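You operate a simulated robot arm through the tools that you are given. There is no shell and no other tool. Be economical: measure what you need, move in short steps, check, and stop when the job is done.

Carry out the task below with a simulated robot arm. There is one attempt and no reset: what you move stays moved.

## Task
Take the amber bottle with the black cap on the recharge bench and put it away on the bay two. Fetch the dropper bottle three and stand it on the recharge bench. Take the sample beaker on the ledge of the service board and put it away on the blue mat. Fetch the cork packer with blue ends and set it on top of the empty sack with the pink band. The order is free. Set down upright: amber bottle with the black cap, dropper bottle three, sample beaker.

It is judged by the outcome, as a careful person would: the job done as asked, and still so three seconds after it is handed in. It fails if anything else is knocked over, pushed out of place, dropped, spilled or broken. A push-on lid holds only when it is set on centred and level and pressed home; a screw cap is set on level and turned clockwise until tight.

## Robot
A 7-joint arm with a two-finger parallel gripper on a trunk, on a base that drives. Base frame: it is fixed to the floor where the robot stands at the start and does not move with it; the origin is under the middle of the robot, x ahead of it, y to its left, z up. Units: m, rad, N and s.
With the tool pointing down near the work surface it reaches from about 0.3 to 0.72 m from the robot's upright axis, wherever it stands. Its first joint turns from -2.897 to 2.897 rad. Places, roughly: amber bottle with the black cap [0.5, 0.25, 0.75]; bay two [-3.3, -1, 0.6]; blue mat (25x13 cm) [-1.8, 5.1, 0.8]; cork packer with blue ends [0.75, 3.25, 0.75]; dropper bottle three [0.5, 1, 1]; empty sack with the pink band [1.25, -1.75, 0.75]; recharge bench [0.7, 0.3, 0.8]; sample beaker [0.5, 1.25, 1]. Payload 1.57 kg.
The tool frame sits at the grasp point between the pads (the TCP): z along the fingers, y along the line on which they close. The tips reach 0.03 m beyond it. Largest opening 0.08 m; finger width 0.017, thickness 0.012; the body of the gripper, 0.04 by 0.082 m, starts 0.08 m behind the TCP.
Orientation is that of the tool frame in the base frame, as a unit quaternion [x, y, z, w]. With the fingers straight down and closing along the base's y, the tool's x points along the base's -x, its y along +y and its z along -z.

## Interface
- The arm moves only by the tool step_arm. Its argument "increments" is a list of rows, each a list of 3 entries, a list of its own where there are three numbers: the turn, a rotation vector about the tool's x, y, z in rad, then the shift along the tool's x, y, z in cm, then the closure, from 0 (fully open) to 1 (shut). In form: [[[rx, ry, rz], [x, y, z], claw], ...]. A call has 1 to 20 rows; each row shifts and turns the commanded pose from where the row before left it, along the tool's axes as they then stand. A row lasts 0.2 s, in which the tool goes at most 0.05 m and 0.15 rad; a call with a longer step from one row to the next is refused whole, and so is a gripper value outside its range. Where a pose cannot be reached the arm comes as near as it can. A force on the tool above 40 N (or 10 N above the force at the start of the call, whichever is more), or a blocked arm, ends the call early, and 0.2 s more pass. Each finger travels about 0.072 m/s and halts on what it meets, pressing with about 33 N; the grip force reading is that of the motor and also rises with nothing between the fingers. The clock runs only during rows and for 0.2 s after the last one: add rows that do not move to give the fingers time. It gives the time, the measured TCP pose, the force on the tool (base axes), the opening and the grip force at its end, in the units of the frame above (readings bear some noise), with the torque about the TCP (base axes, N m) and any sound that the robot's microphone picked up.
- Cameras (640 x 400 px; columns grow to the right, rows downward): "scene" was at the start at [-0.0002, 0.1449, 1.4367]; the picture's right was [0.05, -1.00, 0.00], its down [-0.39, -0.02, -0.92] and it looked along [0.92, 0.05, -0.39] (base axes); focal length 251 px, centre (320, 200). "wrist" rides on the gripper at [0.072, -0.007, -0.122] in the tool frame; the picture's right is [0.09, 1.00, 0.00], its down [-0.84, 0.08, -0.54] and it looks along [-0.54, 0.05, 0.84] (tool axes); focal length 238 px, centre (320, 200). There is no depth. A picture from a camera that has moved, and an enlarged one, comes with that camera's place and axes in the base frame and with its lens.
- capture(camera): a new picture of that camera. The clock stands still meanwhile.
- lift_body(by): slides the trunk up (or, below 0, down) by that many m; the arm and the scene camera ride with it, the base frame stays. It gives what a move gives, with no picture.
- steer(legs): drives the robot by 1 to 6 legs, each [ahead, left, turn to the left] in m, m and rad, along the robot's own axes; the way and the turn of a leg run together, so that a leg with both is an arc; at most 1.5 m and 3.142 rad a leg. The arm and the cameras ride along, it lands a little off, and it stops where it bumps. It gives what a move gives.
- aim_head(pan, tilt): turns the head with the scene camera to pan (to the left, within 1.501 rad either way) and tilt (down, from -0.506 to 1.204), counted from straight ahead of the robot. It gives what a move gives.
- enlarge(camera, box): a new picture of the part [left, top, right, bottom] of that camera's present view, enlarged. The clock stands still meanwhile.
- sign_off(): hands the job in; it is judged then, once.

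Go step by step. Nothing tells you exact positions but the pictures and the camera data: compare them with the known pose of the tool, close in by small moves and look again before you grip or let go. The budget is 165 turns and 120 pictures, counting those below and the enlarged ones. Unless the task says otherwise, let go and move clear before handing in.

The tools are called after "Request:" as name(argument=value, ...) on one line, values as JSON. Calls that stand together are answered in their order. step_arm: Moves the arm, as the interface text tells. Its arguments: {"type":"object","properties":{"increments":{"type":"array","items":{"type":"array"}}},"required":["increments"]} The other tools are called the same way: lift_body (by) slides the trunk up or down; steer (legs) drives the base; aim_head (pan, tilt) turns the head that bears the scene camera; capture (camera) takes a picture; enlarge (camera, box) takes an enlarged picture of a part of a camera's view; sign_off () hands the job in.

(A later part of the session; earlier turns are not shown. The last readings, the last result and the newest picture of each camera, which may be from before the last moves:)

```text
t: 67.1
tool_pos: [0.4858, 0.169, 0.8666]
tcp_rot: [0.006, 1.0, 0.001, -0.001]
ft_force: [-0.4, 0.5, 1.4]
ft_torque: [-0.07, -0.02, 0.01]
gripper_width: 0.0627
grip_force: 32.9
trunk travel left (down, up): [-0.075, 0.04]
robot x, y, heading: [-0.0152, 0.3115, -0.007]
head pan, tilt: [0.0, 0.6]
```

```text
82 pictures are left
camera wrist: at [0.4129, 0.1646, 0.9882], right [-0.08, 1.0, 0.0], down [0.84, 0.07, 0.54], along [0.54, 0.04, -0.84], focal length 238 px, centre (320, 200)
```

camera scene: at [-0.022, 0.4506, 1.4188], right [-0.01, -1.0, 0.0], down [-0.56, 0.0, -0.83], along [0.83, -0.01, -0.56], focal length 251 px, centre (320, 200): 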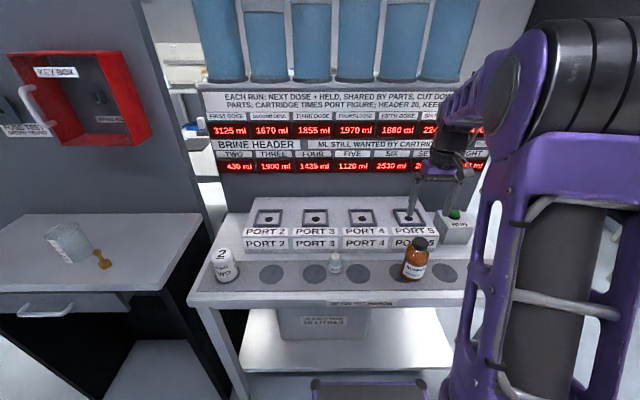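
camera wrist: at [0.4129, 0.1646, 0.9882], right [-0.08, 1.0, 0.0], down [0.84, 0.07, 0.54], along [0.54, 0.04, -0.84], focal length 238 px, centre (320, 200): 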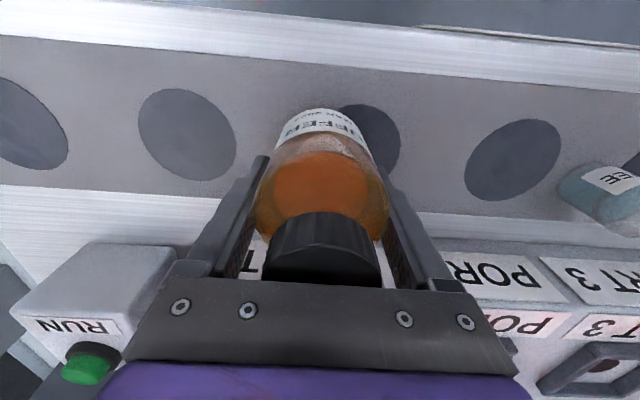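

The amber bottle is held. I lift it high, back away, turn around and look at the way to bay two.

Request:
step_arm(increments=[[[0, 0, 0], [0, 0, -2], 0.45], [[0, 0, 0], [0, 0, -4], 0.45], [[0, 0, 0], [0, 0, -4], 0.45], [[0, 0, 0], [0, 0, -4], 0.45], [[0, 0, 0], [0, 0, -4], 0.45], [[0, 0, 0], [3, 2, -3], 0.45], [[0, 0, 0], [4, 2, 0], 0.45], [[0, 0, 0], [4, 2, 0], 0.45], [[0, 0, 0], [3, 2, 0], 0.45], [[0, 0, 0], [0, 2, 0], 0.45], [[0, 0, 0], [0, 2, 0], 0.45], [[0, 0, 0], [0, 0, 0], 0.45]])

Request:
steer(legs=[[-0.5, 0, 0], [0, 0, 3.14], [0, 1.2, 0]])

Request:
capture(camera="scene")

```text
t: 69.7
tool_pos: [0.3467, 0.2905, 1.0747]
tcp_rot: [0.007, 1.0, 0.001, -0.003]
ft_force: [-0.8, 0.2, -3.3]
ft_torque: [0.0, -0.02, 0.02]
gripper_width: 0.0626
grip_force: 33.6
trunk travel left (down, up): [-0.075, 0.04]
robot x, y, heading: [-0.0219, 0.3065, -0.015]
head pan, tilt: [0.0, 0.6]
```

```text
t: 91.6
tool_pos: [-0.8929, -0.8666, 1.0759]
tcp_rot: [1.0, -0.004, 0.003, 0.001]
ft_force: [-0.3, -1.1, -3.1]
ft_torque: [0.0, 0.02, -0.02]
gripper_width: 0.0625
grip_force: 32.7
trunk travel left (down, up): [-0.075, 0.04]
robot x, y, heading: [-0.524, -0.8863, 3.137]
head pan, tilt: [0.0, 0.6]
```

```text
81 pictures are left
camera scene: at [-0.5286, -1.0174, 1.4235], right [0.09, 1.0, 0.0], down [0.52, -0.05, -0.85], along [-0.85, 0.08, -0.52], focal length 251 px, centre (320, 200)
```

scene: 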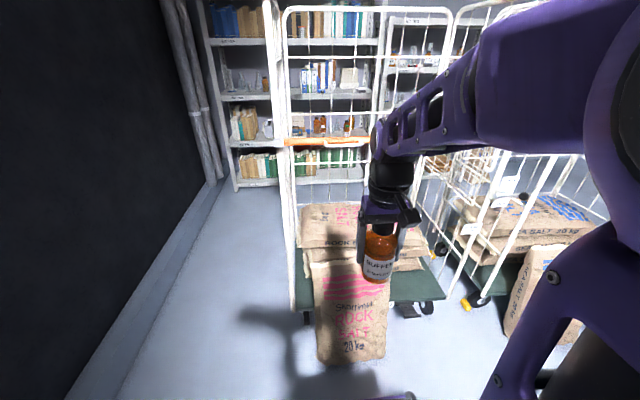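

The rack is behind the cages, with free floor on the left. I zoom on the shelf around z 0.6 to find bay two.

Request:
enlarge(camera="scene", box=[205, 80, 395, 200])

Request:
steer(legs=[[0.3, 0.65, 0], [1.1, 0.0, 0]])

Request:
capture(camera="scene")

```text
3.33 times, centred on (300, 140) of scene
camera zoom: at [-0.5286, -1.0174, 1.4235], right [0.09, 1.0, 0.0], down [0.52, -0.05, -0.85], along [-0.85, 0.08, -0.52], focal length 835 px, centre (387, 400)
```

zoom: 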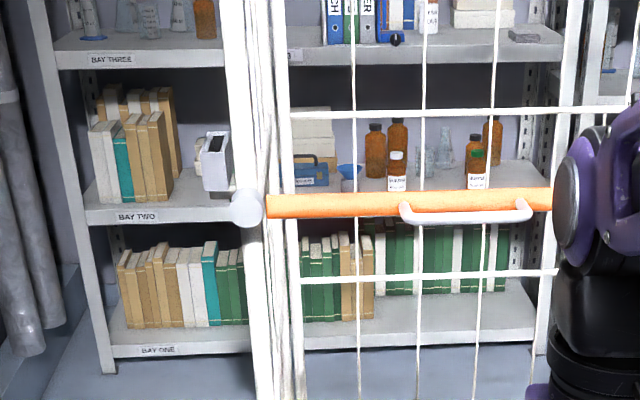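

```text
t: 95.3
tool_pos: [-1.0426, -1.1077, 1.0715]
tcp_rot: [1.0, -0.003, 0.008, 0.001]
ft_force: [-0.6, 0.9, -4.1]
ft_torque: [-0.01, -0.03, -0.03]
gripper_width: 0.0625
grip_force: 32.8
trunk travel left (down, up): [-0.075, 0.04]
robot x, y, heading: [-0.6741, -1.1243, -3.137]
head pan, tilt: [0.0, 0.6]
stopped in leg 1: the robot was blocked; the commanded pose is now the measured one
```

```text
79 pictures are left
camera scene: at [-0.6781, -1.2604, 1.4223], right [0.05, 1.0, 0.0], down [0.53, -0.03, -0.85], along [-0.85, 0.05, -0.53], focal length 251 px, centre (320, 200)
```

scene: 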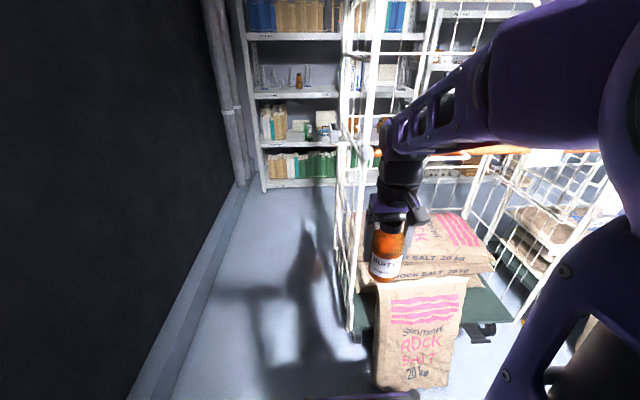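

I bumped lightly, probably against the pallet on my left. I'll look left and down to measure the gap before moving on.

Request:
steer(legs=[[-0.05, -0.1, 0]])

Request:
aim_head(pan=0.7, tilt=0.95)

Request:
step_arm(increments=[[[0, 0, 0], [0, 0, 0.5], 0.45], [[0, 0, 0], [0, 0, 0.5], 0.45], [[0, 0, 0], [0, 0, 0.5], 0.45], [[0, 0, 0], [0, 0, 0.5], 0.45], [[0, 0, 0], [0, 0, -0.5], 0.45], [[0, 0, 0], [0, 0, -0.5], 0.45], [[0, 0, 0], [0, 0, -0.5], 0.45], [[0, 0, 0], [0, 0, -0.5], 0.45]])

Request:
capture(camera="scene")

```text
t: 97.0
tool_pos: [-0.9916, -1.0079, 1.0724]
tcp_rot: [1.0, -0.002, 0.007, 0.0]
ft_force: [0.6, 0.5, -3.4]
ft_torque: [-0.01, 0.0, 0.01]
gripper_width: 0.0623
grip_force: 32.9
trunk travel left (down, up): [-0.075, 0.04]
robot x, y, heading: [-0.626, -1.0218, -3.139]
head pan, tilt: [0.0, 0.6]
```

```text
t: 98.0
tool_pos: [-0.9934, -1.0085, 1.0711]
tcp_rot: [1.0, -0.003, 0.01, 0.001]
ft_force: [-0.8, 0.7, -3.1]
ft_torque: [-0.04, 0.01, -0.01]
gripper_width: 0.0624
grip_force: 33.1
trunk travel left (down, up): [-0.075, 0.04]
robot x, y, heading: [-0.6252, -1.0228, -3.142]
head pan, tilt: [0.7, 0.949]
```

```text
t: 99.8
tool_pos: [-0.993, -1.0089, 1.0683]
tcp_rot: [1.0, -0.002, 0.013, 0.002]
ft_force: [-0.4, 0.0, -4.2]
ft_torque: [0.04, -0.02, -0.03]
gripper_width: 0.0625
grip_force: 32.7
trunk travel left (down, up): [-0.075, 0.04]
robot x, y, heading: [-0.6255, -1.0231, -3.139]
head pan, tilt: [0.7, 0.949]
```

```text
78 pictures are left
camera scene: at [-0.6263, -1.1602, 1.4164], right [0.05, 1.0, 0.0], down [0.59, -0.03, -0.81], along [-0.81, 0.04, -0.59], focal length 251 px, centre (320, 200)
```

scene: 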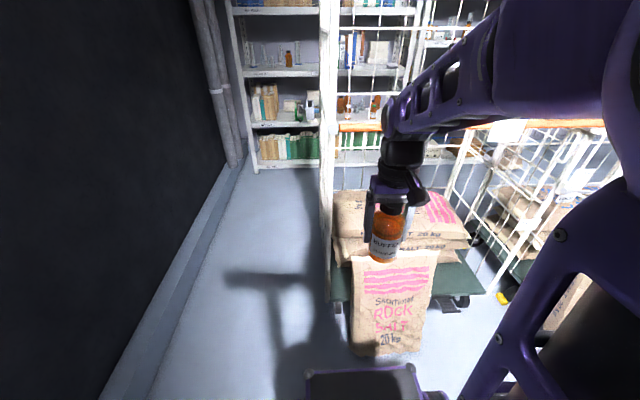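

The head did not follow, so I turn the base instead to see the pallet.

Request:
steer(legs=[[0, 0.0, 0.8]])

Request:
capture(camera="scene")

Request:
capture(camera="wrist")

```text
t: 101.6
tool_pos: [-0.9781, -1.1422, 1.0633]
tcp_rot: [0.982, 0.188, 0.018, -0.002]
ft_force: [0.8, -0.5, -3.1]
ft_torque: [-0.02, 0.02, 0.05]
gripper_width: 0.0625
grip_force: 32.7
trunk travel left (down, up): [-0.075, 0.04]
robot x, y, heading: [-0.6283, -1.0179, -2.759]
head pan, tilt: [0.7, 0.949]
stopped in leg 1: the robot was blocked; the commanded pose is now the measured one
```

```text
77 pictures are left
camera scene: at [-0.579, -1.1473, 1.4141], right [-0.34, 0.94, 0.0], down [0.57, 0.21, -0.79], along [-0.75, -0.27, -0.61], focal length 251 px, centre (320, 200)
```

scene: 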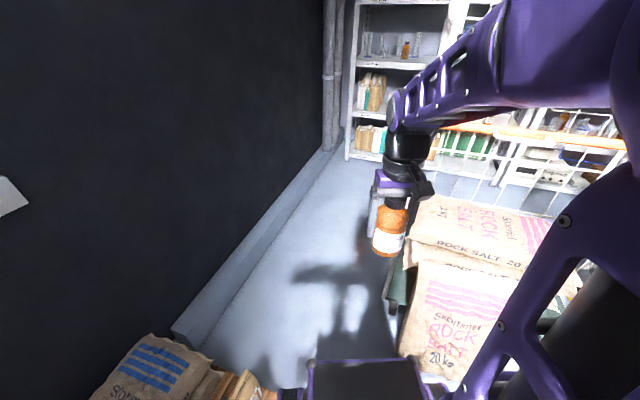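

```text
76 pictures are left
camera wrist: at [-0.9186, -1.1106, 1.1888], right [0.45, -0.89, 0.01], down [-0.77, -0.39, 0.51], along [-0.45, -0.24, -0.86], focal length 238 px, centre (320, 200)
```

wrist: 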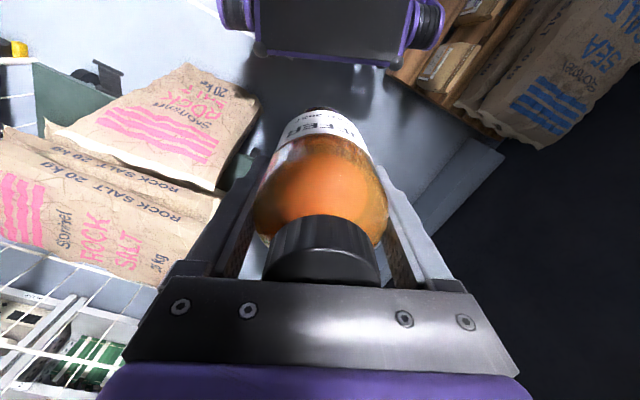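

The pallet blocks the turn. The gap between pallet and sack is about 0.57 m, and my base is wider than it is long, so I'll pass it sideways: step back, then face southeast.

Request:
steer(legs=[[-0.17, -0.2, 0], [0, 0, 1.809]])

Request:
capture(camera="wrist")

Request:
capture(camera="scene")

```text
t: 108.6
tool_pos: [-0.3499, -1.0812, 1.0651]
tcp_rot: [0.464, 0.886, 0.009, -0.015]
ft_force: [0.0, -0.5, -3.6]
ft_torque: [-0.02, 0.02, -0.01]
gripper_width: 0.0626
grip_force: 33.0
trunk travel left (down, up): [-0.075, 0.04]
robot x, y, heading: [-0.5505, -0.7679, -0.96]
head pan, tilt: [0.7, 0.949]
```

```text
75 pictures are left
camera wrist: at [-0.3954, -1.029, 1.1897], right [0.77, 0.64, 0.01], down [0.55, -0.66, 0.51], along [0.33, -0.39, -0.86], focal length 238 px, centre (320, 200)
```

wrist: 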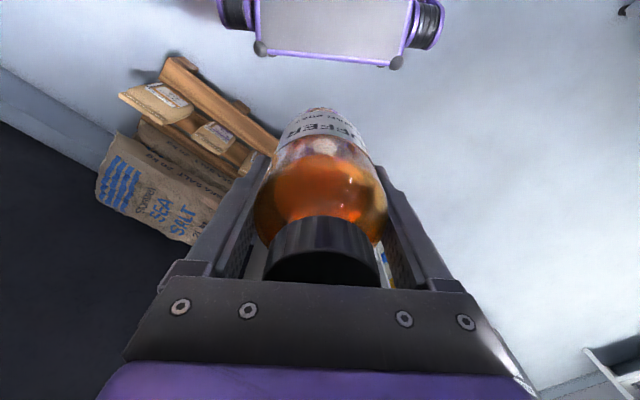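

```text
74 pictures are left
camera scene: at [-0.4404, -0.6894, 1.4126], right [-0.85, -0.53, 0.0], down [-0.33, 0.53, -0.78], along [0.42, -0.66, -0.62], focal length 251 px, centre (320, 200)
```

scene: 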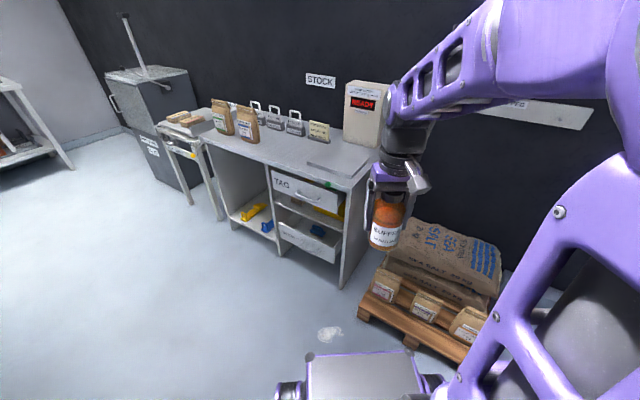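

I align to the middle of the gap and slide sideways through it.

Request:
steer(legs=[[0.055, 0, 0], [0, -0.4, 0]])

Request:
capture(camera="wrist")

```text
t: 112.2
tool_pos: [-0.5365, -1.2713, 1.0613]
tcp_rot: [0.458, 0.889, 0.013, -0.02]
ft_force: [-0.7, 0.1, -3.9]
ft_torque: [0.01, -0.02, 0.02]
gripper_width: 0.0624
grip_force: 32.7
trunk travel left (down, up): [-0.075, 0.04]
robot x, y, heading: [-0.7356, -0.9638, -0.943]
head pan, tilt: [0.7, 0.949]
stopped in leg 2: the robot was blocked; the commanded pose is now the measured one
```

```text
73 pictures are left
camera wrist: at [-0.5814, -1.2202, 1.1861], right [0.76, 0.65, 0.01], down [0.56, -0.66, 0.5], along [0.33, -0.38, -0.86], focal length 238 px, centre (320, 200)
```

wrist: 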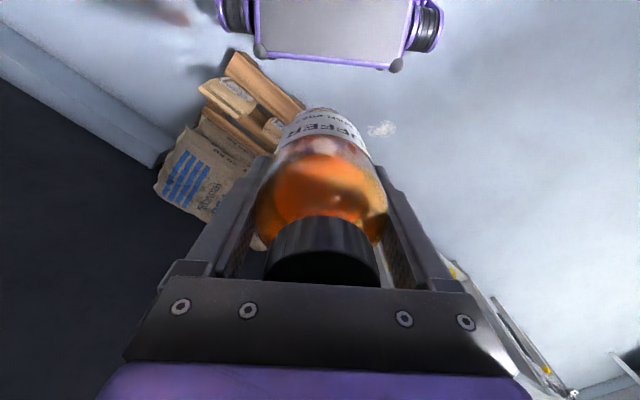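

Blocked again; the gap is too narrow for my base. The corridor behind the cages looks about 0.9 m wide, so I'll go around the north side instead.

Request:
steer(legs=[[0, 0.4, 0], [0, 0, 2.51], [1.5, 0, 0], [0.85, 0, 0], [0, 0, 1.4]])

Request:
capture(camera="scene")

```text
t: 137.3
tool_pos: [-0.6845, 1.7007, 1.0638]
tcp_rot: [0.994, -0.11, 0.022, 0.004]
ft_force: [-0.1, 0.7, -3.7]
ft_torque: [0.01, 0.04, 0.02]
gripper_width: 0.0623
grip_force: 33.4
trunk travel left (down, up): [-0.075, 0.04]
robot x, y, heading: [-0.3315, 1.6064, 2.928]
head pan, tilt: [0.7, 0.949]
```

```text
72 pictures are left
camera scene: at [-0.3474, 1.4671, 1.3949], right [0.24, 0.97, 0.0], down [0.75, -0.19, -0.63], along [-0.61, 0.15, -0.78], focal length 251 px, centre (320, 200)
```

scene: 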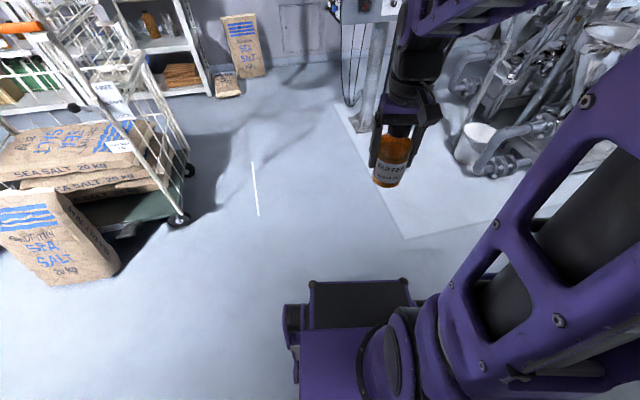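

The way around the north end is clear and the corridor behind the cages is about 1 m wide. I drive there facing the rack.

Request:
steer(legs=[[0, 0, 0.21], [1.5, 0, 0], [0.6, 0.1, 0]])

Request:
capture(camera="scene")

```text
t: 148.5
tool_pos: [-2.7902, 1.5345, 1.0619]
tcp_rot: [1.0, -0.005, 0.023, 0.002]
ft_force: [0.5, 0.4, -3.6]
ft_torque: [-0.04, 0.04, 0.01]
gripper_width: 0.0623
grip_force: 33.0
trunk travel left (down, up): [-0.075, 0.04]
robot x, y, heading: [-2.4228, 1.5179, 3.141]
head pan, tilt: [0.7, 0.949]
```

```text
71 pictures are left
camera scene: at [-2.4101, 1.3766, 1.3934], right [0.03, 1.0, 0.0], down [0.79, -0.02, -0.62], along [-0.61, 0.02, -0.79], focal length 251 px, centre (320, 200)
```

scene: 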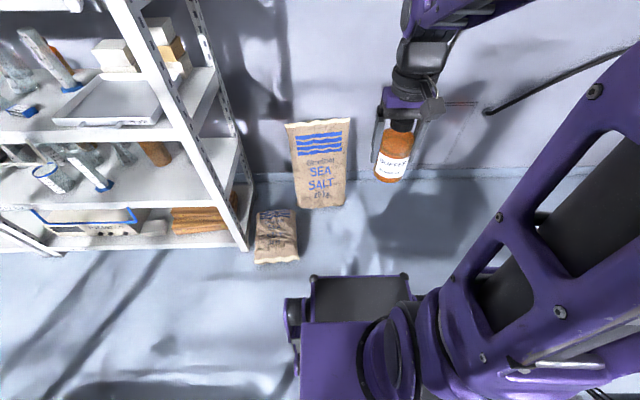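

The corridor is clear, with the rack face at x ≈ -3.1. I slide left along it to bay two.

Request:
steer(legs=[[0, 1.5, 0], [0, 0.75, 0]])

Request:
capture(camera="scene")

```text
t: 170.4
tool_pos: [-2.8158, -0.7239, 1.0612]
tcp_rot: [1.0, -0.012, 0.025, 0.002]
ft_force: [0.5, -0.2, -3.6]
ft_torque: [0.01, -0.01, 0.02]
gripper_width: 0.0626
grip_force: 33.1
trunk travel left (down, up): [-0.075, 0.04]
robot x, y, heading: [-2.4517, -0.7472, 3.124]
head pan, tilt: [0.7, 0.949]
```

```text
70 pictures are left
camera scene: at [-2.4398, -0.8871, 1.3949], right [0.04, 1.0, 0.0], down [0.78, -0.03, -0.63], along [-0.63, 0.03, -0.78], focal length 251 px, centre (320, 200)
```

scene: 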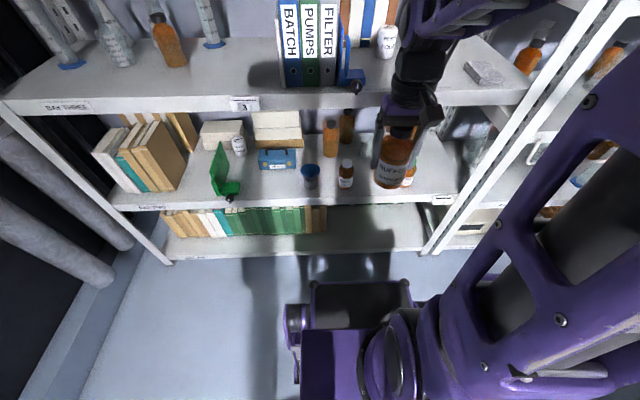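

Bay two is the shelf at z≈0.6 and there is a free patch at its front near (-3.13, -1.05), between the green holder and the blue funnel. I shift left and lower the bottle in front of the shelf opening before reaching in.

Request:
steer(legs=[[0.06, 0.3, 0.017]])

Request:
step_arm(increments=[[[0, 0, 0], [2, 0, 2], 0.45], [[0, 0, 0], [2, 0, 4], 0.45], [[0, 0, 0], [0, 0, 4.5], 0.45], [[0, 0, 0], [0, 0, 4.5], 0.45], [[0, 0, 0], [0, 0, 4.5], 0.45], [[0, 0, 0], [0, 0, 4.5], 0.45], [[0, 0, 0], [0, 0, 4.5], 0.45], [[0, 0, 0], [0, 0, 3.5], 0.45], [[0, 0, 0], [0, 0, 0], 0.45]])

Request:
capture(camera="scene")

Request:
capture(camera="wrist")

```text
t: 173.8
tool_pos: [-2.8782, -1.0269, 1.0586]
tcp_rot: [1.0, -0.003, 0.027, 0.001]
ft_force: [-1.7, 0.1, -4.3]
ft_torque: [0.01, -0.03, -0.03]
gripper_width: 0.0623
grip_force: 33.5
trunk travel left (down, up): [-0.075, 0.04]
robot x, y, heading: [-2.5133, -1.043, 3.141]
head pan, tilt: [0.7, 0.949]
```

```text
t: 175.8
tool_pos: [-2.824, -1.0285, 0.7418]
tcp_rot: [1.0, -0.003, 0.025, 0.002]
ft_force: [-0.8, 0.0, -3.5]
ft_torque: [-0.03, 0.04, 0.03]
gripper_width: 0.0622
grip_force: 33.7
trunk travel left (down, up): [-0.075, 0.04]
robot x, y, heading: [-2.5129, -1.0427, 3.138]
head pan, tilt: [0.7, 0.949]
```

```text
69 pictures are left
camera scene: at [-2.4808, -1.2323, 1.3904], right [-0.64, 0.77, 0.0], down [0.62, 0.52, -0.58], along [-0.45, -0.37, -0.81], focal length 251 px, centre (320, 200)
```

scene: 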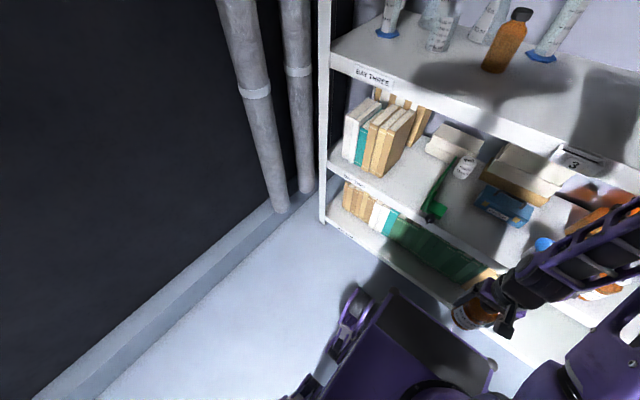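

```text
68 pictures are left
camera wrist: at [-2.7593, -1.0222, 0.8673], right [0.09, -1.0, 0.01], down [-0.86, -0.07, 0.5], along [-0.5, -0.05, -0.87], focal length 238 px, centre (320, 200)
```

wrist: 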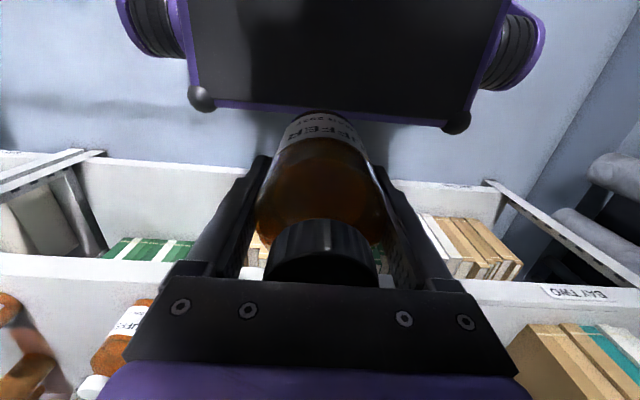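

The bottle is low enough to go in under bay three. I level it and move it forward to the shelf edge, with a better head angle.

Request:
aim_head(pan=0.25, tilt=0.8)

Request:
step_arm(increments=[[[0, -0.05, 0], [0, 0, 0.8], 0.45], [[0, 0, 0], [-3.5, -0.5, 0.5], 0.45], [[0, 0, 0], [-3.5, 0, 0.5], 0.45], [[0, 0, 0], [-3.5, 0, 0], 0.45], [[0, 0, 0], [-3.5, 0, 0], 0.45], [[0, 0, 0], [-3.5, 0, 0], 0.45], [[0, 0, 0], [0, 0, 0], 0.45]])

Request:
capture(camera="scene")

Request:
capture(camera="wrist")

```text
t: 176.8
tool_pos: [-2.823, -1.0289, 0.7442]
tcp_rot: [1.0, -0.003, 0.026, 0.001]
ft_force: [-0.4, 0.2, -3.0]
ft_torque: [0.02, 0.01, -0.01]
gripper_width: 0.0622
grip_force: 32.6
trunk travel left (down, up): [-0.075, 0.04]
robot x, y, heading: [-2.5143, -1.0441, 3.14]
head pan, tilt: [0.25, 0.799]
```

```text
t: 178.3
tool_pos: [-2.9977, -1.0231, 0.7242]
tcp_rot: [1.0, -0.004, 0.002, 0.001]
ft_force: [-0.7, -0.4, -2.3]
ft_torque: [0.02, 0.02, -0.02]
gripper_width: 0.0625
grip_force: 33.2
trunk travel left (down, up): [-0.075, 0.04]
robot x, y, heading: [-2.5131, -1.0456, 3.137]
head pan, tilt: [0.25, 0.799]
```

```text
67 pictures are left
camera scene: at [-2.5033, -1.2053, 1.4019], right [-0.24, 0.97, 0.0], down [0.7, 0.18, -0.7], along [-0.68, -0.17, -0.72], focal length 251 px, centre (320, 200)
```

scene: 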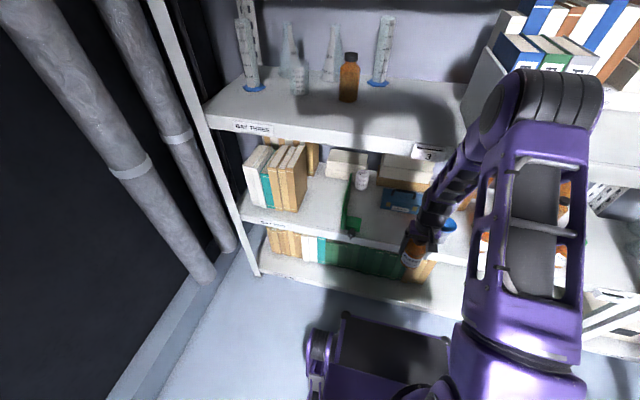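

```text
66 pictures are left
camera wrist: at [-2.9268, -1.0158, 0.8455], right [0.09, -1.0, 0.0], down [-0.84, -0.07, 0.54], along [-0.54, -0.05, -0.84], focal length 238 px, centre (320, 200)
```

wrist: 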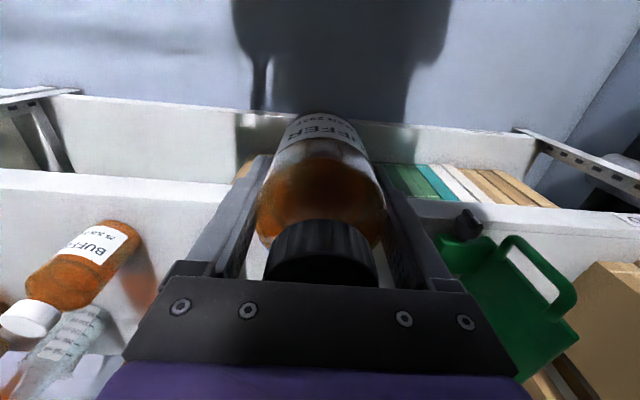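

The bottle is centred before the gap. I lower 2 cm, shift slightly left and reach in 12 cm.

Request:
step_arm(increments=[[[0, 0, 0], [0, 1.3, 1], 0.45], [[0, 0, 0], [0, 1.3, 1], 0.45], [[0, 0, 0], [-2.5, 0, 0], 0.45], [[0, 0, 0], [-2.5, 0, 0], 0.45], [[0, 0, 0], [-2.5, 0, 0], 0.45], [[0, 0, 0], [-2, 0, 0], 0.45], [[0, 0, 0], [-1.5, 0, 0], 0.45], [[0, 0, 0], [-1, 0, 0], 0.45], [[0, 0, 0], [0, 0, 0], 0.45]])

Request:
capture(camera="wrist")

Request:
capture(camera="scene")

```text
t: 180.6
tool_pos: [-3.0906, -1.0486, 0.6853]
tcp_rot: [1.0, -0.002, 0.028, 0.003]
ft_force: [-0.7, -0.3, -3.2]
ft_torque: [0.01, 0.01, 0.0]
gripper_width: 0.0622
grip_force: 33.2
trunk travel left (down, up): [-0.075, 0.04]
robot x, y, heading: [-2.5117, -1.0455, 3.144]
head pan, tilt: [0.25, 0.799]
stopped in row 9: the arm was blocked; the commanded pose is now the measured one
```

```text
65 pictures are left
camera wrist: at [-3.0263, -1.0412, 0.8116], right [0.09, -1.0, 0.01], down [-0.87, -0.07, 0.49], along [-0.49, -0.05, -0.87], focal length 238 px, centre (320, 200)
```

wrist: 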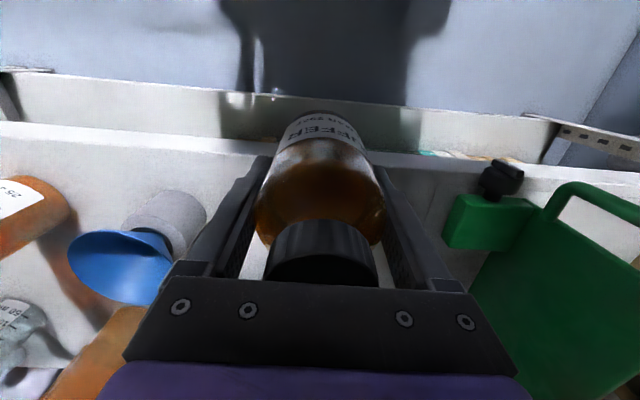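

```text
64 pictures are left
camera scene: at [-2.5001, -1.2054, 1.4016], right [-0.24, 0.97, 0.0], down [0.69, 0.18, -0.7], along [-0.68, -0.17, -0.72], focal length 251 px, centre (320, 200)
```

scene: 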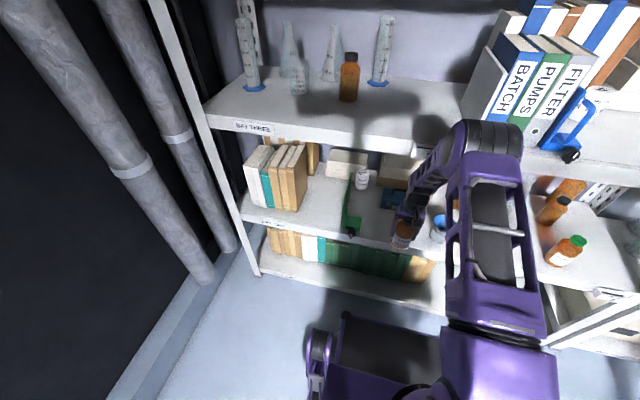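

The arm is blocked; I suspect the forearm is touching the lip of bay three. I zoom in to see.

Request:
enlarge(camera="scene", box=[350, 100, 510, 260])

```text
2.50 times, centred on (430, 180) of scene
camera zoom: at [-2.5001, -1.2054, 1.4016], right [-0.24, 0.97, 0.0], down [0.69, 0.18, -0.7], along [-0.68, -0.17, -0.72], focal length 627 px, centre (45, 250)
```

zoom: 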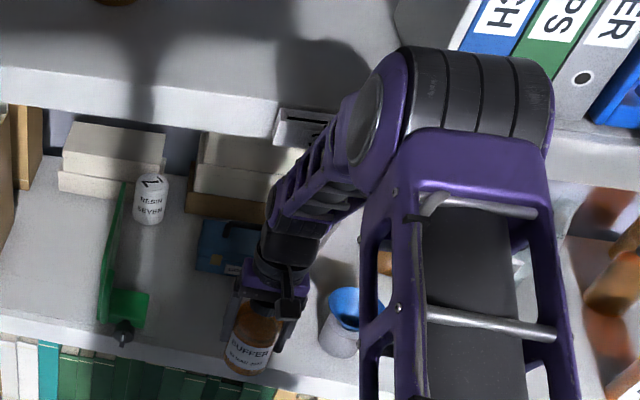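

The forearm leans against bay three's lip. With the trunk lower and the base farther back, the arm reaches in flatter, so I withdraw, lower the trunk and back off.

Request:
step_arm(increments=[[[0, 0, 0], [2, 0, 0], 0.45], [[0, 0, 0], [4, 0, 0], 0.45], [[0, -0.05, 0], [4, 0, -2], 0.45], [[0, 0, 0], [2, 0, -3], 0.45], [[0, 0, 0], [0, 0, -4], 0.45], [[0, 0, 0], [0, 0, 0], 0.45]])

Request:
lift_body(by=-0.07)

Request:
steer(legs=[[-0.07, 0, 0]])

Request:
capture(camera="scene")

```text
t: 181.9
tool_pos: [-2.9772, -1.0504, 0.7863]
tcp_rot: [1.0, -0.003, -0.004, 0.002]
ft_force: [0.1, 0.9, -3.3]
ft_torque: [-0.02, -0.02, 0.0]
gripper_width: 0.0623
grip_force: 33.3
trunk travel left (down, up): [-0.075, 0.04]
robot x, y, heading: [-2.5121, -1.0482, 3.141]
head pan, tilt: [0.25, 0.799]
```

```text
t: 183.0
tool_pos: [-2.9773, -1.0493, 0.7153]
tcp_rot: [1.0, -0.003, -0.003, 0.002]
ft_force: [0.6, 0.2, -2.7]
ft_torque: [0.02, 0.0, 0.01]
gripper_width: 0.0625
grip_force: 33.1
trunk travel left (down, up): [-0.005, 0.11]
robot x, y, heading: [-2.5079, -1.0471, 3.143]
head pan, tilt: [0.25, 0.799]
```

```text
t: 184.0
tool_pos: [-2.9086, -1.0493, 0.7157]
tcp_rot: [1.0, -0.003, -0.004, 0.001]
ft_force: [-0.5, -0.2, -3.7]
ft_torque: [0.02, 0.02, -0.01]
gripper_width: 0.0627
grip_force: 33.1
trunk travel left (down, up): [-0.005, 0.11]
robot x, y, heading: [-2.4415, -1.0453, 3.138]
head pan, tilt: [0.25, 0.799]
```

```text
62 pictures are left
camera scene: at [-2.4322, -1.2056, 1.3319], right [-0.24, 0.97, 0.0], down [0.7, 0.17, -0.7], along [-0.68, -0.17, -0.72], focal length 251 px, centre (320, 200)
```

scene: 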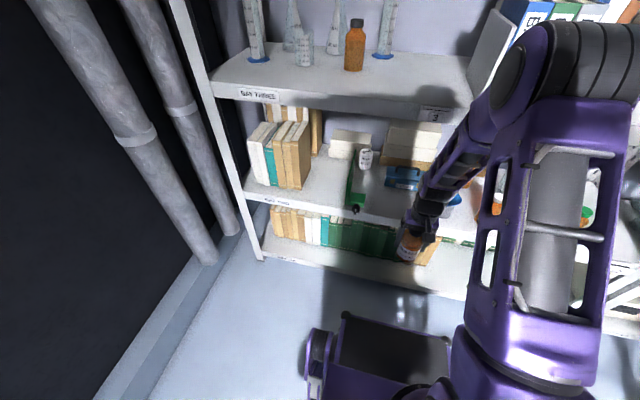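

Now I reach in again from further out.

Request:
step_arm(increments=[[[0, 0, 0], [-3.5, 0, 0.3], 0.45], [[0, 0, 0], [-3.5, 0, 0.3], 0.45], [[0, 0, 0], [-3.5, 0, 0], 0.45], [[0, -0.04, 0], [-3, 0, 0], 0.45], [[0, 0, 0], [-2.5, 0, 0], 0.45], [[0, 0, 0], [-2, 0, 0], 0.45], [[0, 0, 0], [-2, 0, 0], 0.45], [[0, 0, 0], [-2, 0, 0], 0.45], [[0, 0, 0], [0, 0, 0], 0.45]])

Request:
capture(camera="wrist")

Request:
enlarge(camera="scene", box=[330, 80, 530, 280])

```text
t: 186.0
tool_pos: [-3.1281, -1.0469, 0.714]
tcp_rot: [1.0, -0.003, -0.023, 0.002]
ft_force: [-0.3, -0.2, -2.7]
ft_torque: [-0.01, -0.01, -0.01]
gripper_width: 0.0622
grip_force: 33.4
trunk travel left (down, up): [-0.005, 0.11]
robot x, y, heading: [-2.4398, -1.0476, 3.138]
head pan, tilt: [0.25, 0.799]
```

```text
61 pictures are left
camera wrist: at [-3.0516, -1.0407, 0.8327], right [0.09, -1.0, 0.0], down [-0.81, -0.07, 0.58], along [-0.58, -0.05, -0.81], focal length 238 px, centre (320, 200)
```

wrist: 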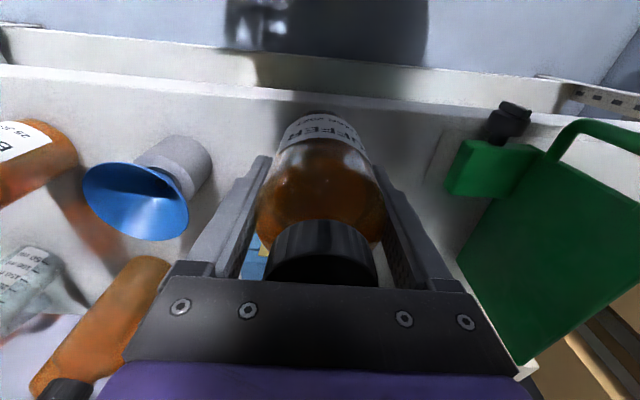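

```text
2.00 times, centred on (430, 180) of scene
camera zoom: at [-2.4322, -1.2055, 1.3319], right [-0.24, 0.97, 0.0], down [0.7, 0.17, -0.7], along [-0.68, -0.17, -0.72], focal length 501 px, centre (100, 240)
```

zoom: 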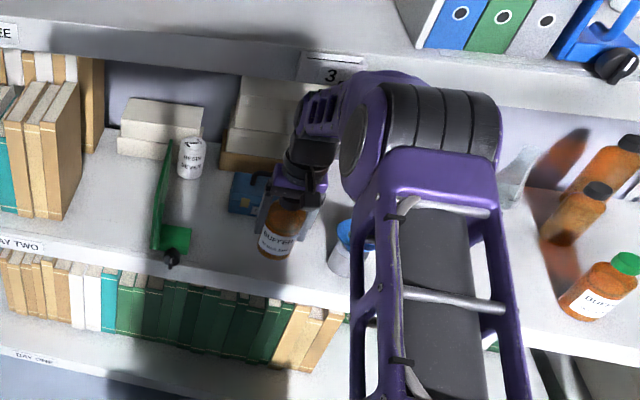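

It goes in freely now and stands over the shelf. I move 2.5 cm deeper, level, and lower towards contact.

Request:
step_arm(increments=[[[0, 0, 0], [-1.3, 0, 0], 0.45], [[0, 0.03, 0], [-1.2, 0, 0], 0.45], [[0, 0, 0], [0, 0, 1], 0.45], [[0, 0, 0], [0, 0, 1], 0.45], [[0, 0, 0], [0, 0, 0], 0.45]])

Request:
capture(camera="wrist")

```text
t: 187.2
tool_pos: [-3.1535, -1.0466, 0.6953]
tcp_rot: [1.0, -0.004, -0.008, 0.002]
ft_force: [-0.7, -0.1, -3.2]
ft_torque: [-0.02, -0.01, 0.01]
gripper_width: 0.0625
grip_force: 33.9
trunk travel left (down, up): [-0.005, 0.11]
robot x, y, heading: [-2.4408, -1.0464, 3.138]
head pan, tilt: [0.25, 0.799]
```

```text
59 pictures are left
camera wrist: at [-3.081, -1.0399, 0.8167], right [0.09, -1.0, 0.0], down [-0.83, -0.07, 0.56], along [-0.56, -0.05, -0.83], focal length 238 px, centre (320, 200)
```

wrist: 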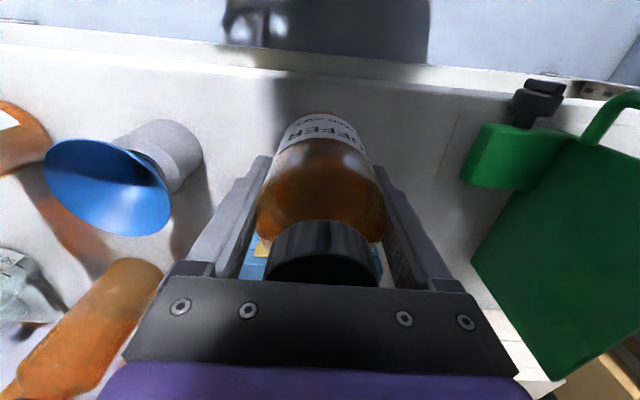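

Well inside and nearly level. I lower in small steps until contact.

Request:
step_arm(increments=[[[0, 0.015, 0], [0, 0, 0.4], 0.45], [[0, 0, 0], [0, 0, 0.4], 0.45], [[0, 0, 0], [0, 0, 0], 0.45]])

Request:
step_arm(increments=[[[0, 0, 0], [0, 0, 0.3], 0.45], [[0, 0, 0], [0, 0, 0.2], 0.45]])

Request:
step_arm(increments=[[[0, 0, 0], [0, 0, 0.3], 0.45], [[0, 0, 0], [0, 0, 0.2], 0.45]])

```text
t: 188.0
tool_pos: [-3.1539, -1.046, 0.6873]
tcp_rot: [1.0, -0.003, -0.001, 0.002]
ft_force: [-0.4, -0.8, -3.7]
ft_torque: [0.0, 0.04, -0.01]
gripper_width: 0.0622
grip_force: 33.0
trunk travel left (down, up): [-0.005, 0.11]
robot x, y, heading: [-2.4389, -1.0445, 3.142]
head pan, tilt: [0.25, 0.799]
```

```text
t: 188.6
tool_pos: [-3.1534, -1.0488, 0.6826]
tcp_rot: [1.0, -0.004, -0.001, 0.001]
ft_force: [-0.4, 0.3, -3.3]
ft_torque: [0.0, 0.01, 0.0]
gripper_width: 0.0624
grip_force: 32.4
trunk travel left (down, up): [-0.005, 0.11]
robot x, y, heading: [-2.4405, -1.0445, 3.136]
head pan, tilt: [0.25, 0.799]
```

```text
t: 189.2
tool_pos: [-3.1528, -1.048, 0.6776]
tcp_rot: [1.0, -0.004, -0.001, 0.001]
ft_force: [0.2, 0.4, -4.1]
ft_torque: [0.02, -0.01, 0.02]
gripper_width: 0.0624
grip_force: 33.0
trunk travel left (down, up): [-0.005, 0.11]
robot x, y, heading: [-2.4412, -1.0458, 3.142]
head pan, tilt: [0.25, 0.799]
```

Request:
step_arm(increments=[[[0, 0, 0], [0, 0, 0.3], 0.45], [[0, 0, 0], [0, 0, 0.3], 0.45]])

Request:
step_arm(increments=[[[0, 0, 0], [0, 0, 0.3], 0.45], [[0, 0, 0], [0, 0, 0.2], 0.45]])

Request:
capture(camera="wrist")

```text
t: 189.8
tool_pos: [-3.1535, -1.0475, 0.6703]
tcp_rot: [1.0, -0.003, -0.001, 0.001]
ft_force: [-0.2, 0.6, -3.4]
ft_torque: [-0.01, 0.0, 0.04]
gripper_width: 0.0624
grip_force: 32.8
trunk travel left (down, up): [-0.005, 0.11]
robot x, y, heading: [-2.4423, -1.0472, 3.137]
head pan, tilt: [0.25, 0.799]
```

```text
t: 190.4
tool_pos: [-3.1537, -1.0472, 0.6668]
tcp_rot: [1.0, -0.005, -0.001, 0.002]
ft_force: [0.0, 0.0, -3.1]
ft_torque: [-0.02, -0.03, 0.01]
gripper_width: 0.0622
grip_force: 32.9
trunk travel left (down, up): [-0.005, 0.11]
robot x, y, heading: [-2.4387, -1.0442, 3.138]
head pan, tilt: [0.25, 0.799]
```

```text
58 pictures are left
camera wrist: at [-3.0825, -1.0401, 0.788], right [0.09, -1.0, 0.0], down [-0.84, -0.07, 0.54], along [-0.54, -0.05, -0.84], focal length 238 px, centre (320, 200)
```

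wrist: 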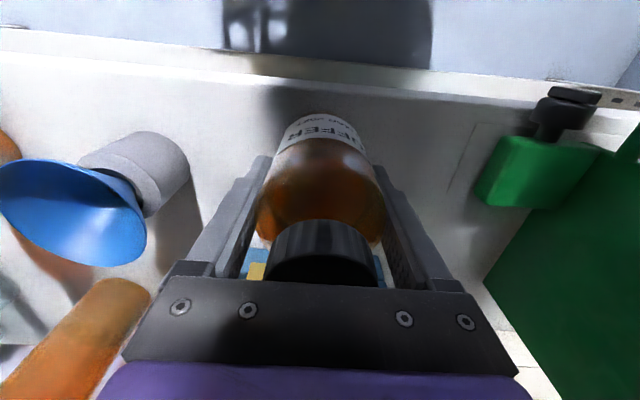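

No contact yet; I continue down.

Request:
step_arm(increments=[[[0, 0, 0], [0, 0, 0.3], 0.45], [[0, 0, 0], [0, 0, 0.3], 0.45]])

Request:
step_arm(increments=[[[0, 0, 0], [0, 0, 0.3], 0.45], [[0, 0, 0], [0, 0, 0.2], 0.45]])

Request:
step_arm(increments=[[[0, 0, 0], [0, 0, 0.2], 0.45], [[0, 0, 0], [0, 0, 0.1], 0.45]])

```text
t: 191.0
tool_pos: [-3.1536, -1.0478, 0.6611]
tcp_rot: [1.0, -0.004, -0.001, 0.002]
ft_force: [-0.3, -0.3, -3.4]
ft_torque: [0.02, -0.02, -0.01]
gripper_width: 0.0624
grip_force: 33.4
trunk travel left (down, up): [-0.005, 0.11]
robot x, y, heading: [-2.4418, -1.0451, 3.138]
head pan, tilt: [0.25, 0.799]
```

```text
t: 191.6
tool_pos: [-3.154, -1.0475, 0.656]
tcp_rot: [1.0, -0.004, 0.0, 0.001]
ft_force: [-0.4, -0.9, -3.1]
ft_torque: [0.0, 0.03, 0.01]
gripper_width: 0.0626
grip_force: 33.4
trunk travel left (down, up): [-0.005, 0.11]
robot x, y, heading: [-2.4404, -1.0448, 3.142]
head pan, tilt: [0.25, 0.799]
```

```text
t: 192.2
tool_pos: [-3.1544, -1.0471, 0.6519]
tcp_rot: [1.0, -0.004, -0.002, 0.002]
ft_force: [0.1, 0.5, -3.3]
ft_torque: [0.0, 0.02, -0.02]
gripper_width: 0.0625
grip_force: 33.3
trunk travel left (down, up): [-0.005, 0.11]
robot x, y, heading: [-2.4351, -1.045, 3.142]
head pan, tilt: [0.25, 0.799]
```

Request:
step_arm(increments=[[[0, 0, 0], [0, 0, 0.3], 0.45], [[0, 0, 0], [0, 0, 0.2], 0.45]])

Request:
step_arm(increments=[[[0, 0, 0], [0, 0, 0.3], 0.45], [[0, 0, 0], [0, 0, 0.2], 0.45]])

Request:
capture(camera="wrist")

Request:
enlarge(camera="scene", box=[360, 130, 460, 230])

```text
t: 192.8
tool_pos: [-3.1539, -1.0467, 0.6475]
tcp_rot: [1.0, -0.004, -0.002, 0.002]
ft_force: [0.8, 0.2, -4.1]
ft_torque: [0.0, -0.03, 0.01]
gripper_width: 0.0626
grip_force: 33.2
trunk travel left (down, up): [-0.005, 0.11]
robot x, y, heading: [-2.4399, -1.0454, 3.139]
head pan, tilt: [0.25, 0.799]
```

```text
t: 193.4
tool_pos: [-3.1541, -1.0476, 0.6429]
tcp_rot: [1.0, -0.003, -0.002, 0.002]
ft_force: [0.7, -0.3, 0.4]
ft_torque: [0.08, -0.18, -0.06]
gripper_width: 0.0628
grip_force: 33.1
trunk travel left (down, up): [-0.005, 0.11]
robot x, y, heading: [-2.4423, -1.0467, 3.143]
head pan, tilt: [0.25, 0.799]
```

```text
57 pictures are left
camera wrist: at [-3.0822, -1.0403, 0.7648], right [0.09, -1.0, 0.0], down [-0.84, -0.07, 0.54], along [-0.54, -0.05, -0.84], focal length 238 px, centre (320, 200)
```

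wrist: 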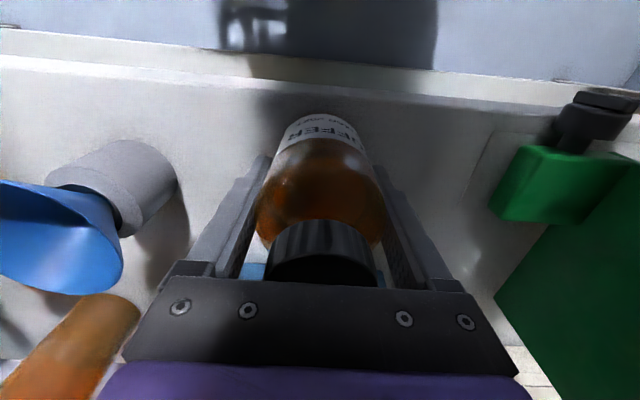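

```text
4.00 times, centred on (410, 180) of scene
camera zoom: at [-2.4318, -1.2056, 1.332], right [-0.24, 0.97, 0.0], down [0.7, 0.17, -0.7], along [-0.68, -0.17, -0.72], focal length 1002 px, centre (-40, 280)
```

zoom: 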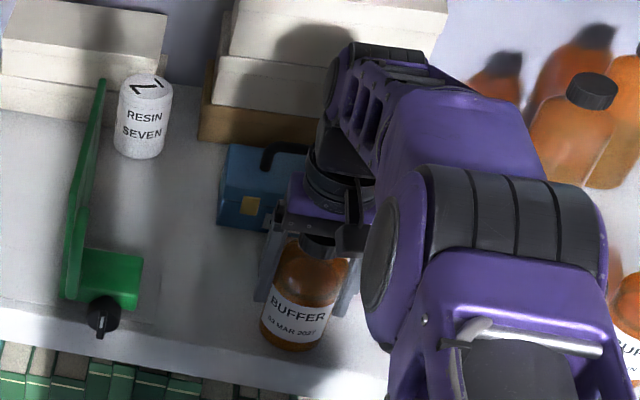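

The bottle has touched the shelf. I press a hair more, open, rise 1 cm and withdraw straight back.

Request:
step_arm(increments=[[[0, 0, 0], [0, 0, 0.1], 0.45], [[0, 0, 0], [0, 0, 0], 0.3], [[0, 0, 0], [0, 0, 0], 0.15], [[0, 0, 0], [0, 0, 0], 0.0], [[0, 0, 0], [0, 0, 0], 0.0], [[0, 0, 0], [0, 0, -0.5], 0], [[0, 0, 0], [0.5, 0, -0.5], 0], [[0, 0, 0], [2, 0, 0], 0], [[0, 0, 0], [3, 0, 0], 0], [[0, 0, 0], [4, 0, 0], 0], [[0, 0, 0], [4, 0, 0], 0], [[0, 0, 0], [4, 0, 0], 0], [[0, 0, 0], [4, 0, 0], 0], [[0, 0, 0], [0, 0, 0], 0]])

Request:
capture(camera="wrist")

Request:
capture(camera="scene")

```text
t: 196.4
tool_pos: [-2.9367, -1.0482, 0.6513]
tcp_rot: [1.0, -0.004, -0.001, 0.002]
ft_force: [-0.1, 0.0, 0.6]
ft_torque: [0.0, 0.02, 0.02]
gripper_width: 0.0798
grip_force: 0.0
trunk travel left (down, up): [-0.005, 0.11]
robot x, y, heading: [-2.4449, -1.044, 3.141]
head pan, tilt: [0.25, 0.799]
```

```text
55 pictures are left
camera wrist: at [-2.8666, -1.0413, 0.7722], right [0.09, -1.0, 0.0], down [-0.84, -0.07, 0.54], along [-0.54, -0.05, -0.84], focal length 238 px, centre (320, 200)
```

wrist: 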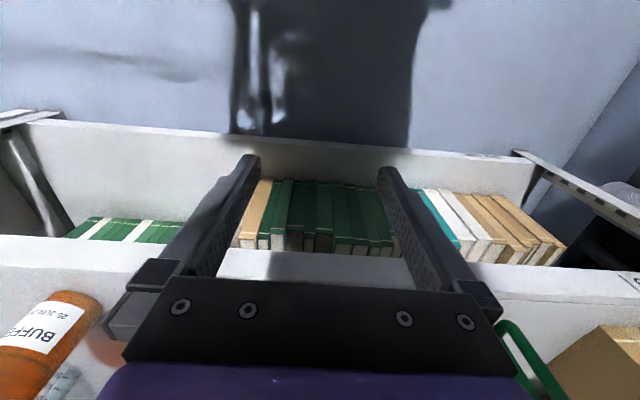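

```text
54 pictures are left
camera scene: at [-2.4319, -1.2056, 1.3319], right [-0.24, 0.97, 0.0], down [0.7, 0.17, -0.7], along [-0.68, -0.17, -0.72], focal length 251 px, centre (320, 200)
```

scene: 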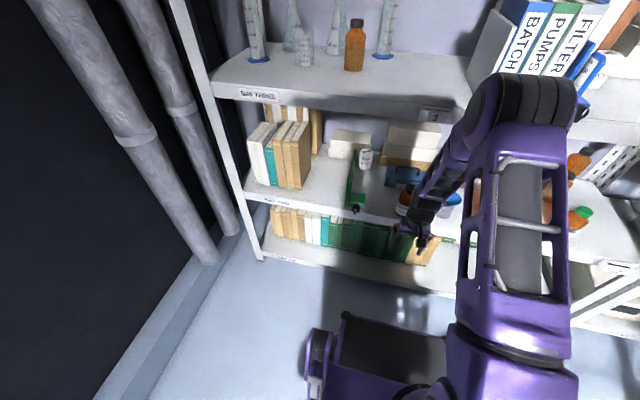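

The gripper is free; I raise arm and trunk, then check the bottle on the shelf.

Request:
aim_head(pan=0, tilt=0.55)

Request:
step_arm(increments=[[[0, 0, 0], [4, 0, -2], 0], [[0, 0, 0], [4, 0, -3], 0], [[0, 0, 0], [2, 0, -4], 0], [[0, 0, 0], [0, 0, -4.5], 0], [[0, 0, 0], [0, 0, -4.5], 0], [[0, 0, 0], [0, 0, -4.5], 0], [[0, 0, 0], [0, 0, -4.5], 0], [[0, 0, 0], [0, 0, -4.5], 0], [[0, 0, 0], [0, 0, 0], 0]])

Request:
lift_body(by=0.07)

Request:
steer(legs=[[0, -0.3, 0]])

Request:
capture(camera="scene")

```text
t: 197.2
tool_pos: [-2.9383, -1.0482, 0.6496]
tcp_rot: [1.0, -0.004, 0.0, 0.002]
ft_force: [-0.8, 0.5, -0.2]
ft_torque: [0.01, 0.01, 0.0]
gripper_width: 0.0801
grip_force: 0.0
trunk travel left (down, up): [-0.005, 0.11]
robot x, y, heading: [-2.444, -1.0469, 3.138]
head pan, tilt: [0.0, 0.55]
```

```text
t: 199.2
tool_pos: [-2.8396, -1.0481, 0.9642]
tcp_rot: [1.0, -0.003, -0.001, 0.002]
ft_force: [0.1, 0.3, -0.3]
ft_torque: [0.01, -0.03, 0.04]
gripper_width: 0.08
grip_force: 0.1
trunk travel left (down, up): [-0.005, 0.11]
robot x, y, heading: [-2.4403, -1.0471, 3.138]
head pan, tilt: [0.0, 0.55]
```

```text
t: 200.3
tool_pos: [-2.8403, -1.0483, 1.0345]
tcp_rot: [1.0, -0.004, -0.001, 0.002]
ft_force: [0.1, 0.6, -0.3]
ft_torque: [-0.02, -0.01, -0.03]
gripper_width: 0.0802
grip_force: 0.0
trunk travel left (down, up): [-0.075, 0.04]
robot x, y, heading: [-2.4396, -1.0443, 3.141]
head pan, tilt: [0.0, 0.55]
```

```text
t: 203.8
tool_pos: [-2.8394, -0.7484, 1.0353]
tcp_rot: [1.0, -0.003, -0.001, 0.002]
ft_force: [-0.8, 0.3, 0.1]
ft_torque: [0.02, 0.0, -0.01]
gripper_width: 0.0801
grip_force: 0.0
trunk travel left (down, up): [-0.075, 0.04]
robot x, y, heading: [-2.4409, -0.7458, 3.134]
head pan, tilt: [0.0, 0.55]
```

```text
53 pictures are left
camera scene: at [-2.4425, -0.8864, 1.4233], right [0.0, 1.0, 0.0], down [0.52, 0.0, -0.85], along [-0.85, 0.0, -0.52], focal length 251 px, centre (320, 200)
```

scene: 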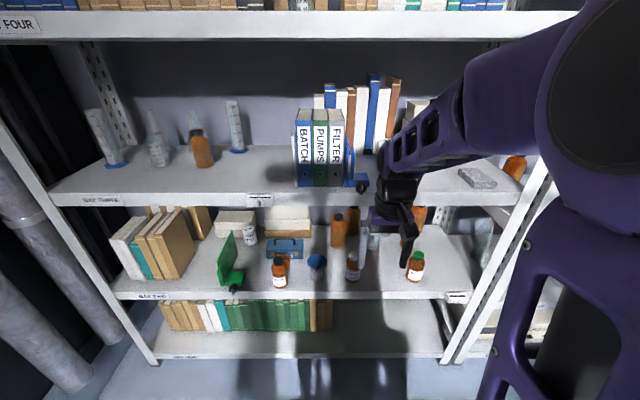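

The amber bottle stands upright on bay two. I drive back out around the cages and look north for the mat and the cork packer.

Request:
steer(legs=[[0, -1.5, 0], [0, -0.78, 0], [-1.5, 0, 0], [-0.4, 0, 0], [0, 0, -1.57]])

Request:
capture(camera="scene")

```text
t: 239.1
tool_pos: [-0.565, 1.982, 1.0336]
tcp_rot: [0.718, -0.696, -0.002, 0.0]
ft_force: [-0.3, -0.6, -0.5]
ft_torque: [-0.02, 0.03, 0.01]
gripper_width: 0.0799
grip_force: 0.0
trunk travel left (down, up): [-0.075, 0.04]
robot x, y, heading: [-0.5467, 1.5798, 1.605]
head pan, tilt: [0.0, 0.55]
```

```text
52 pictures are left
camera scene: at [-0.6898, 1.5782, 1.4233], right [1.0, 0.03, 0.0], down [0.02, -0.52, -0.85], along [-0.03, 0.85, -0.52], focal length 251 px, centre (320, 200)
```

scene: 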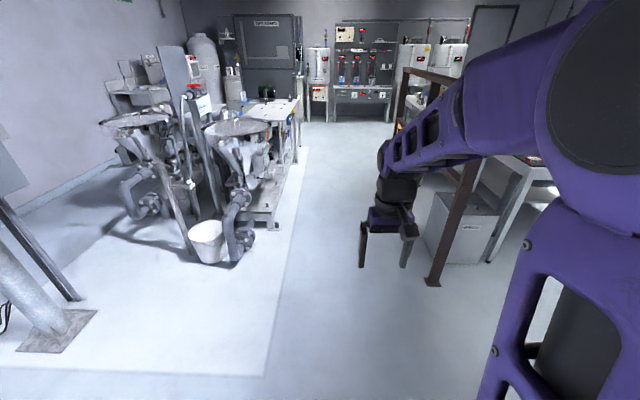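

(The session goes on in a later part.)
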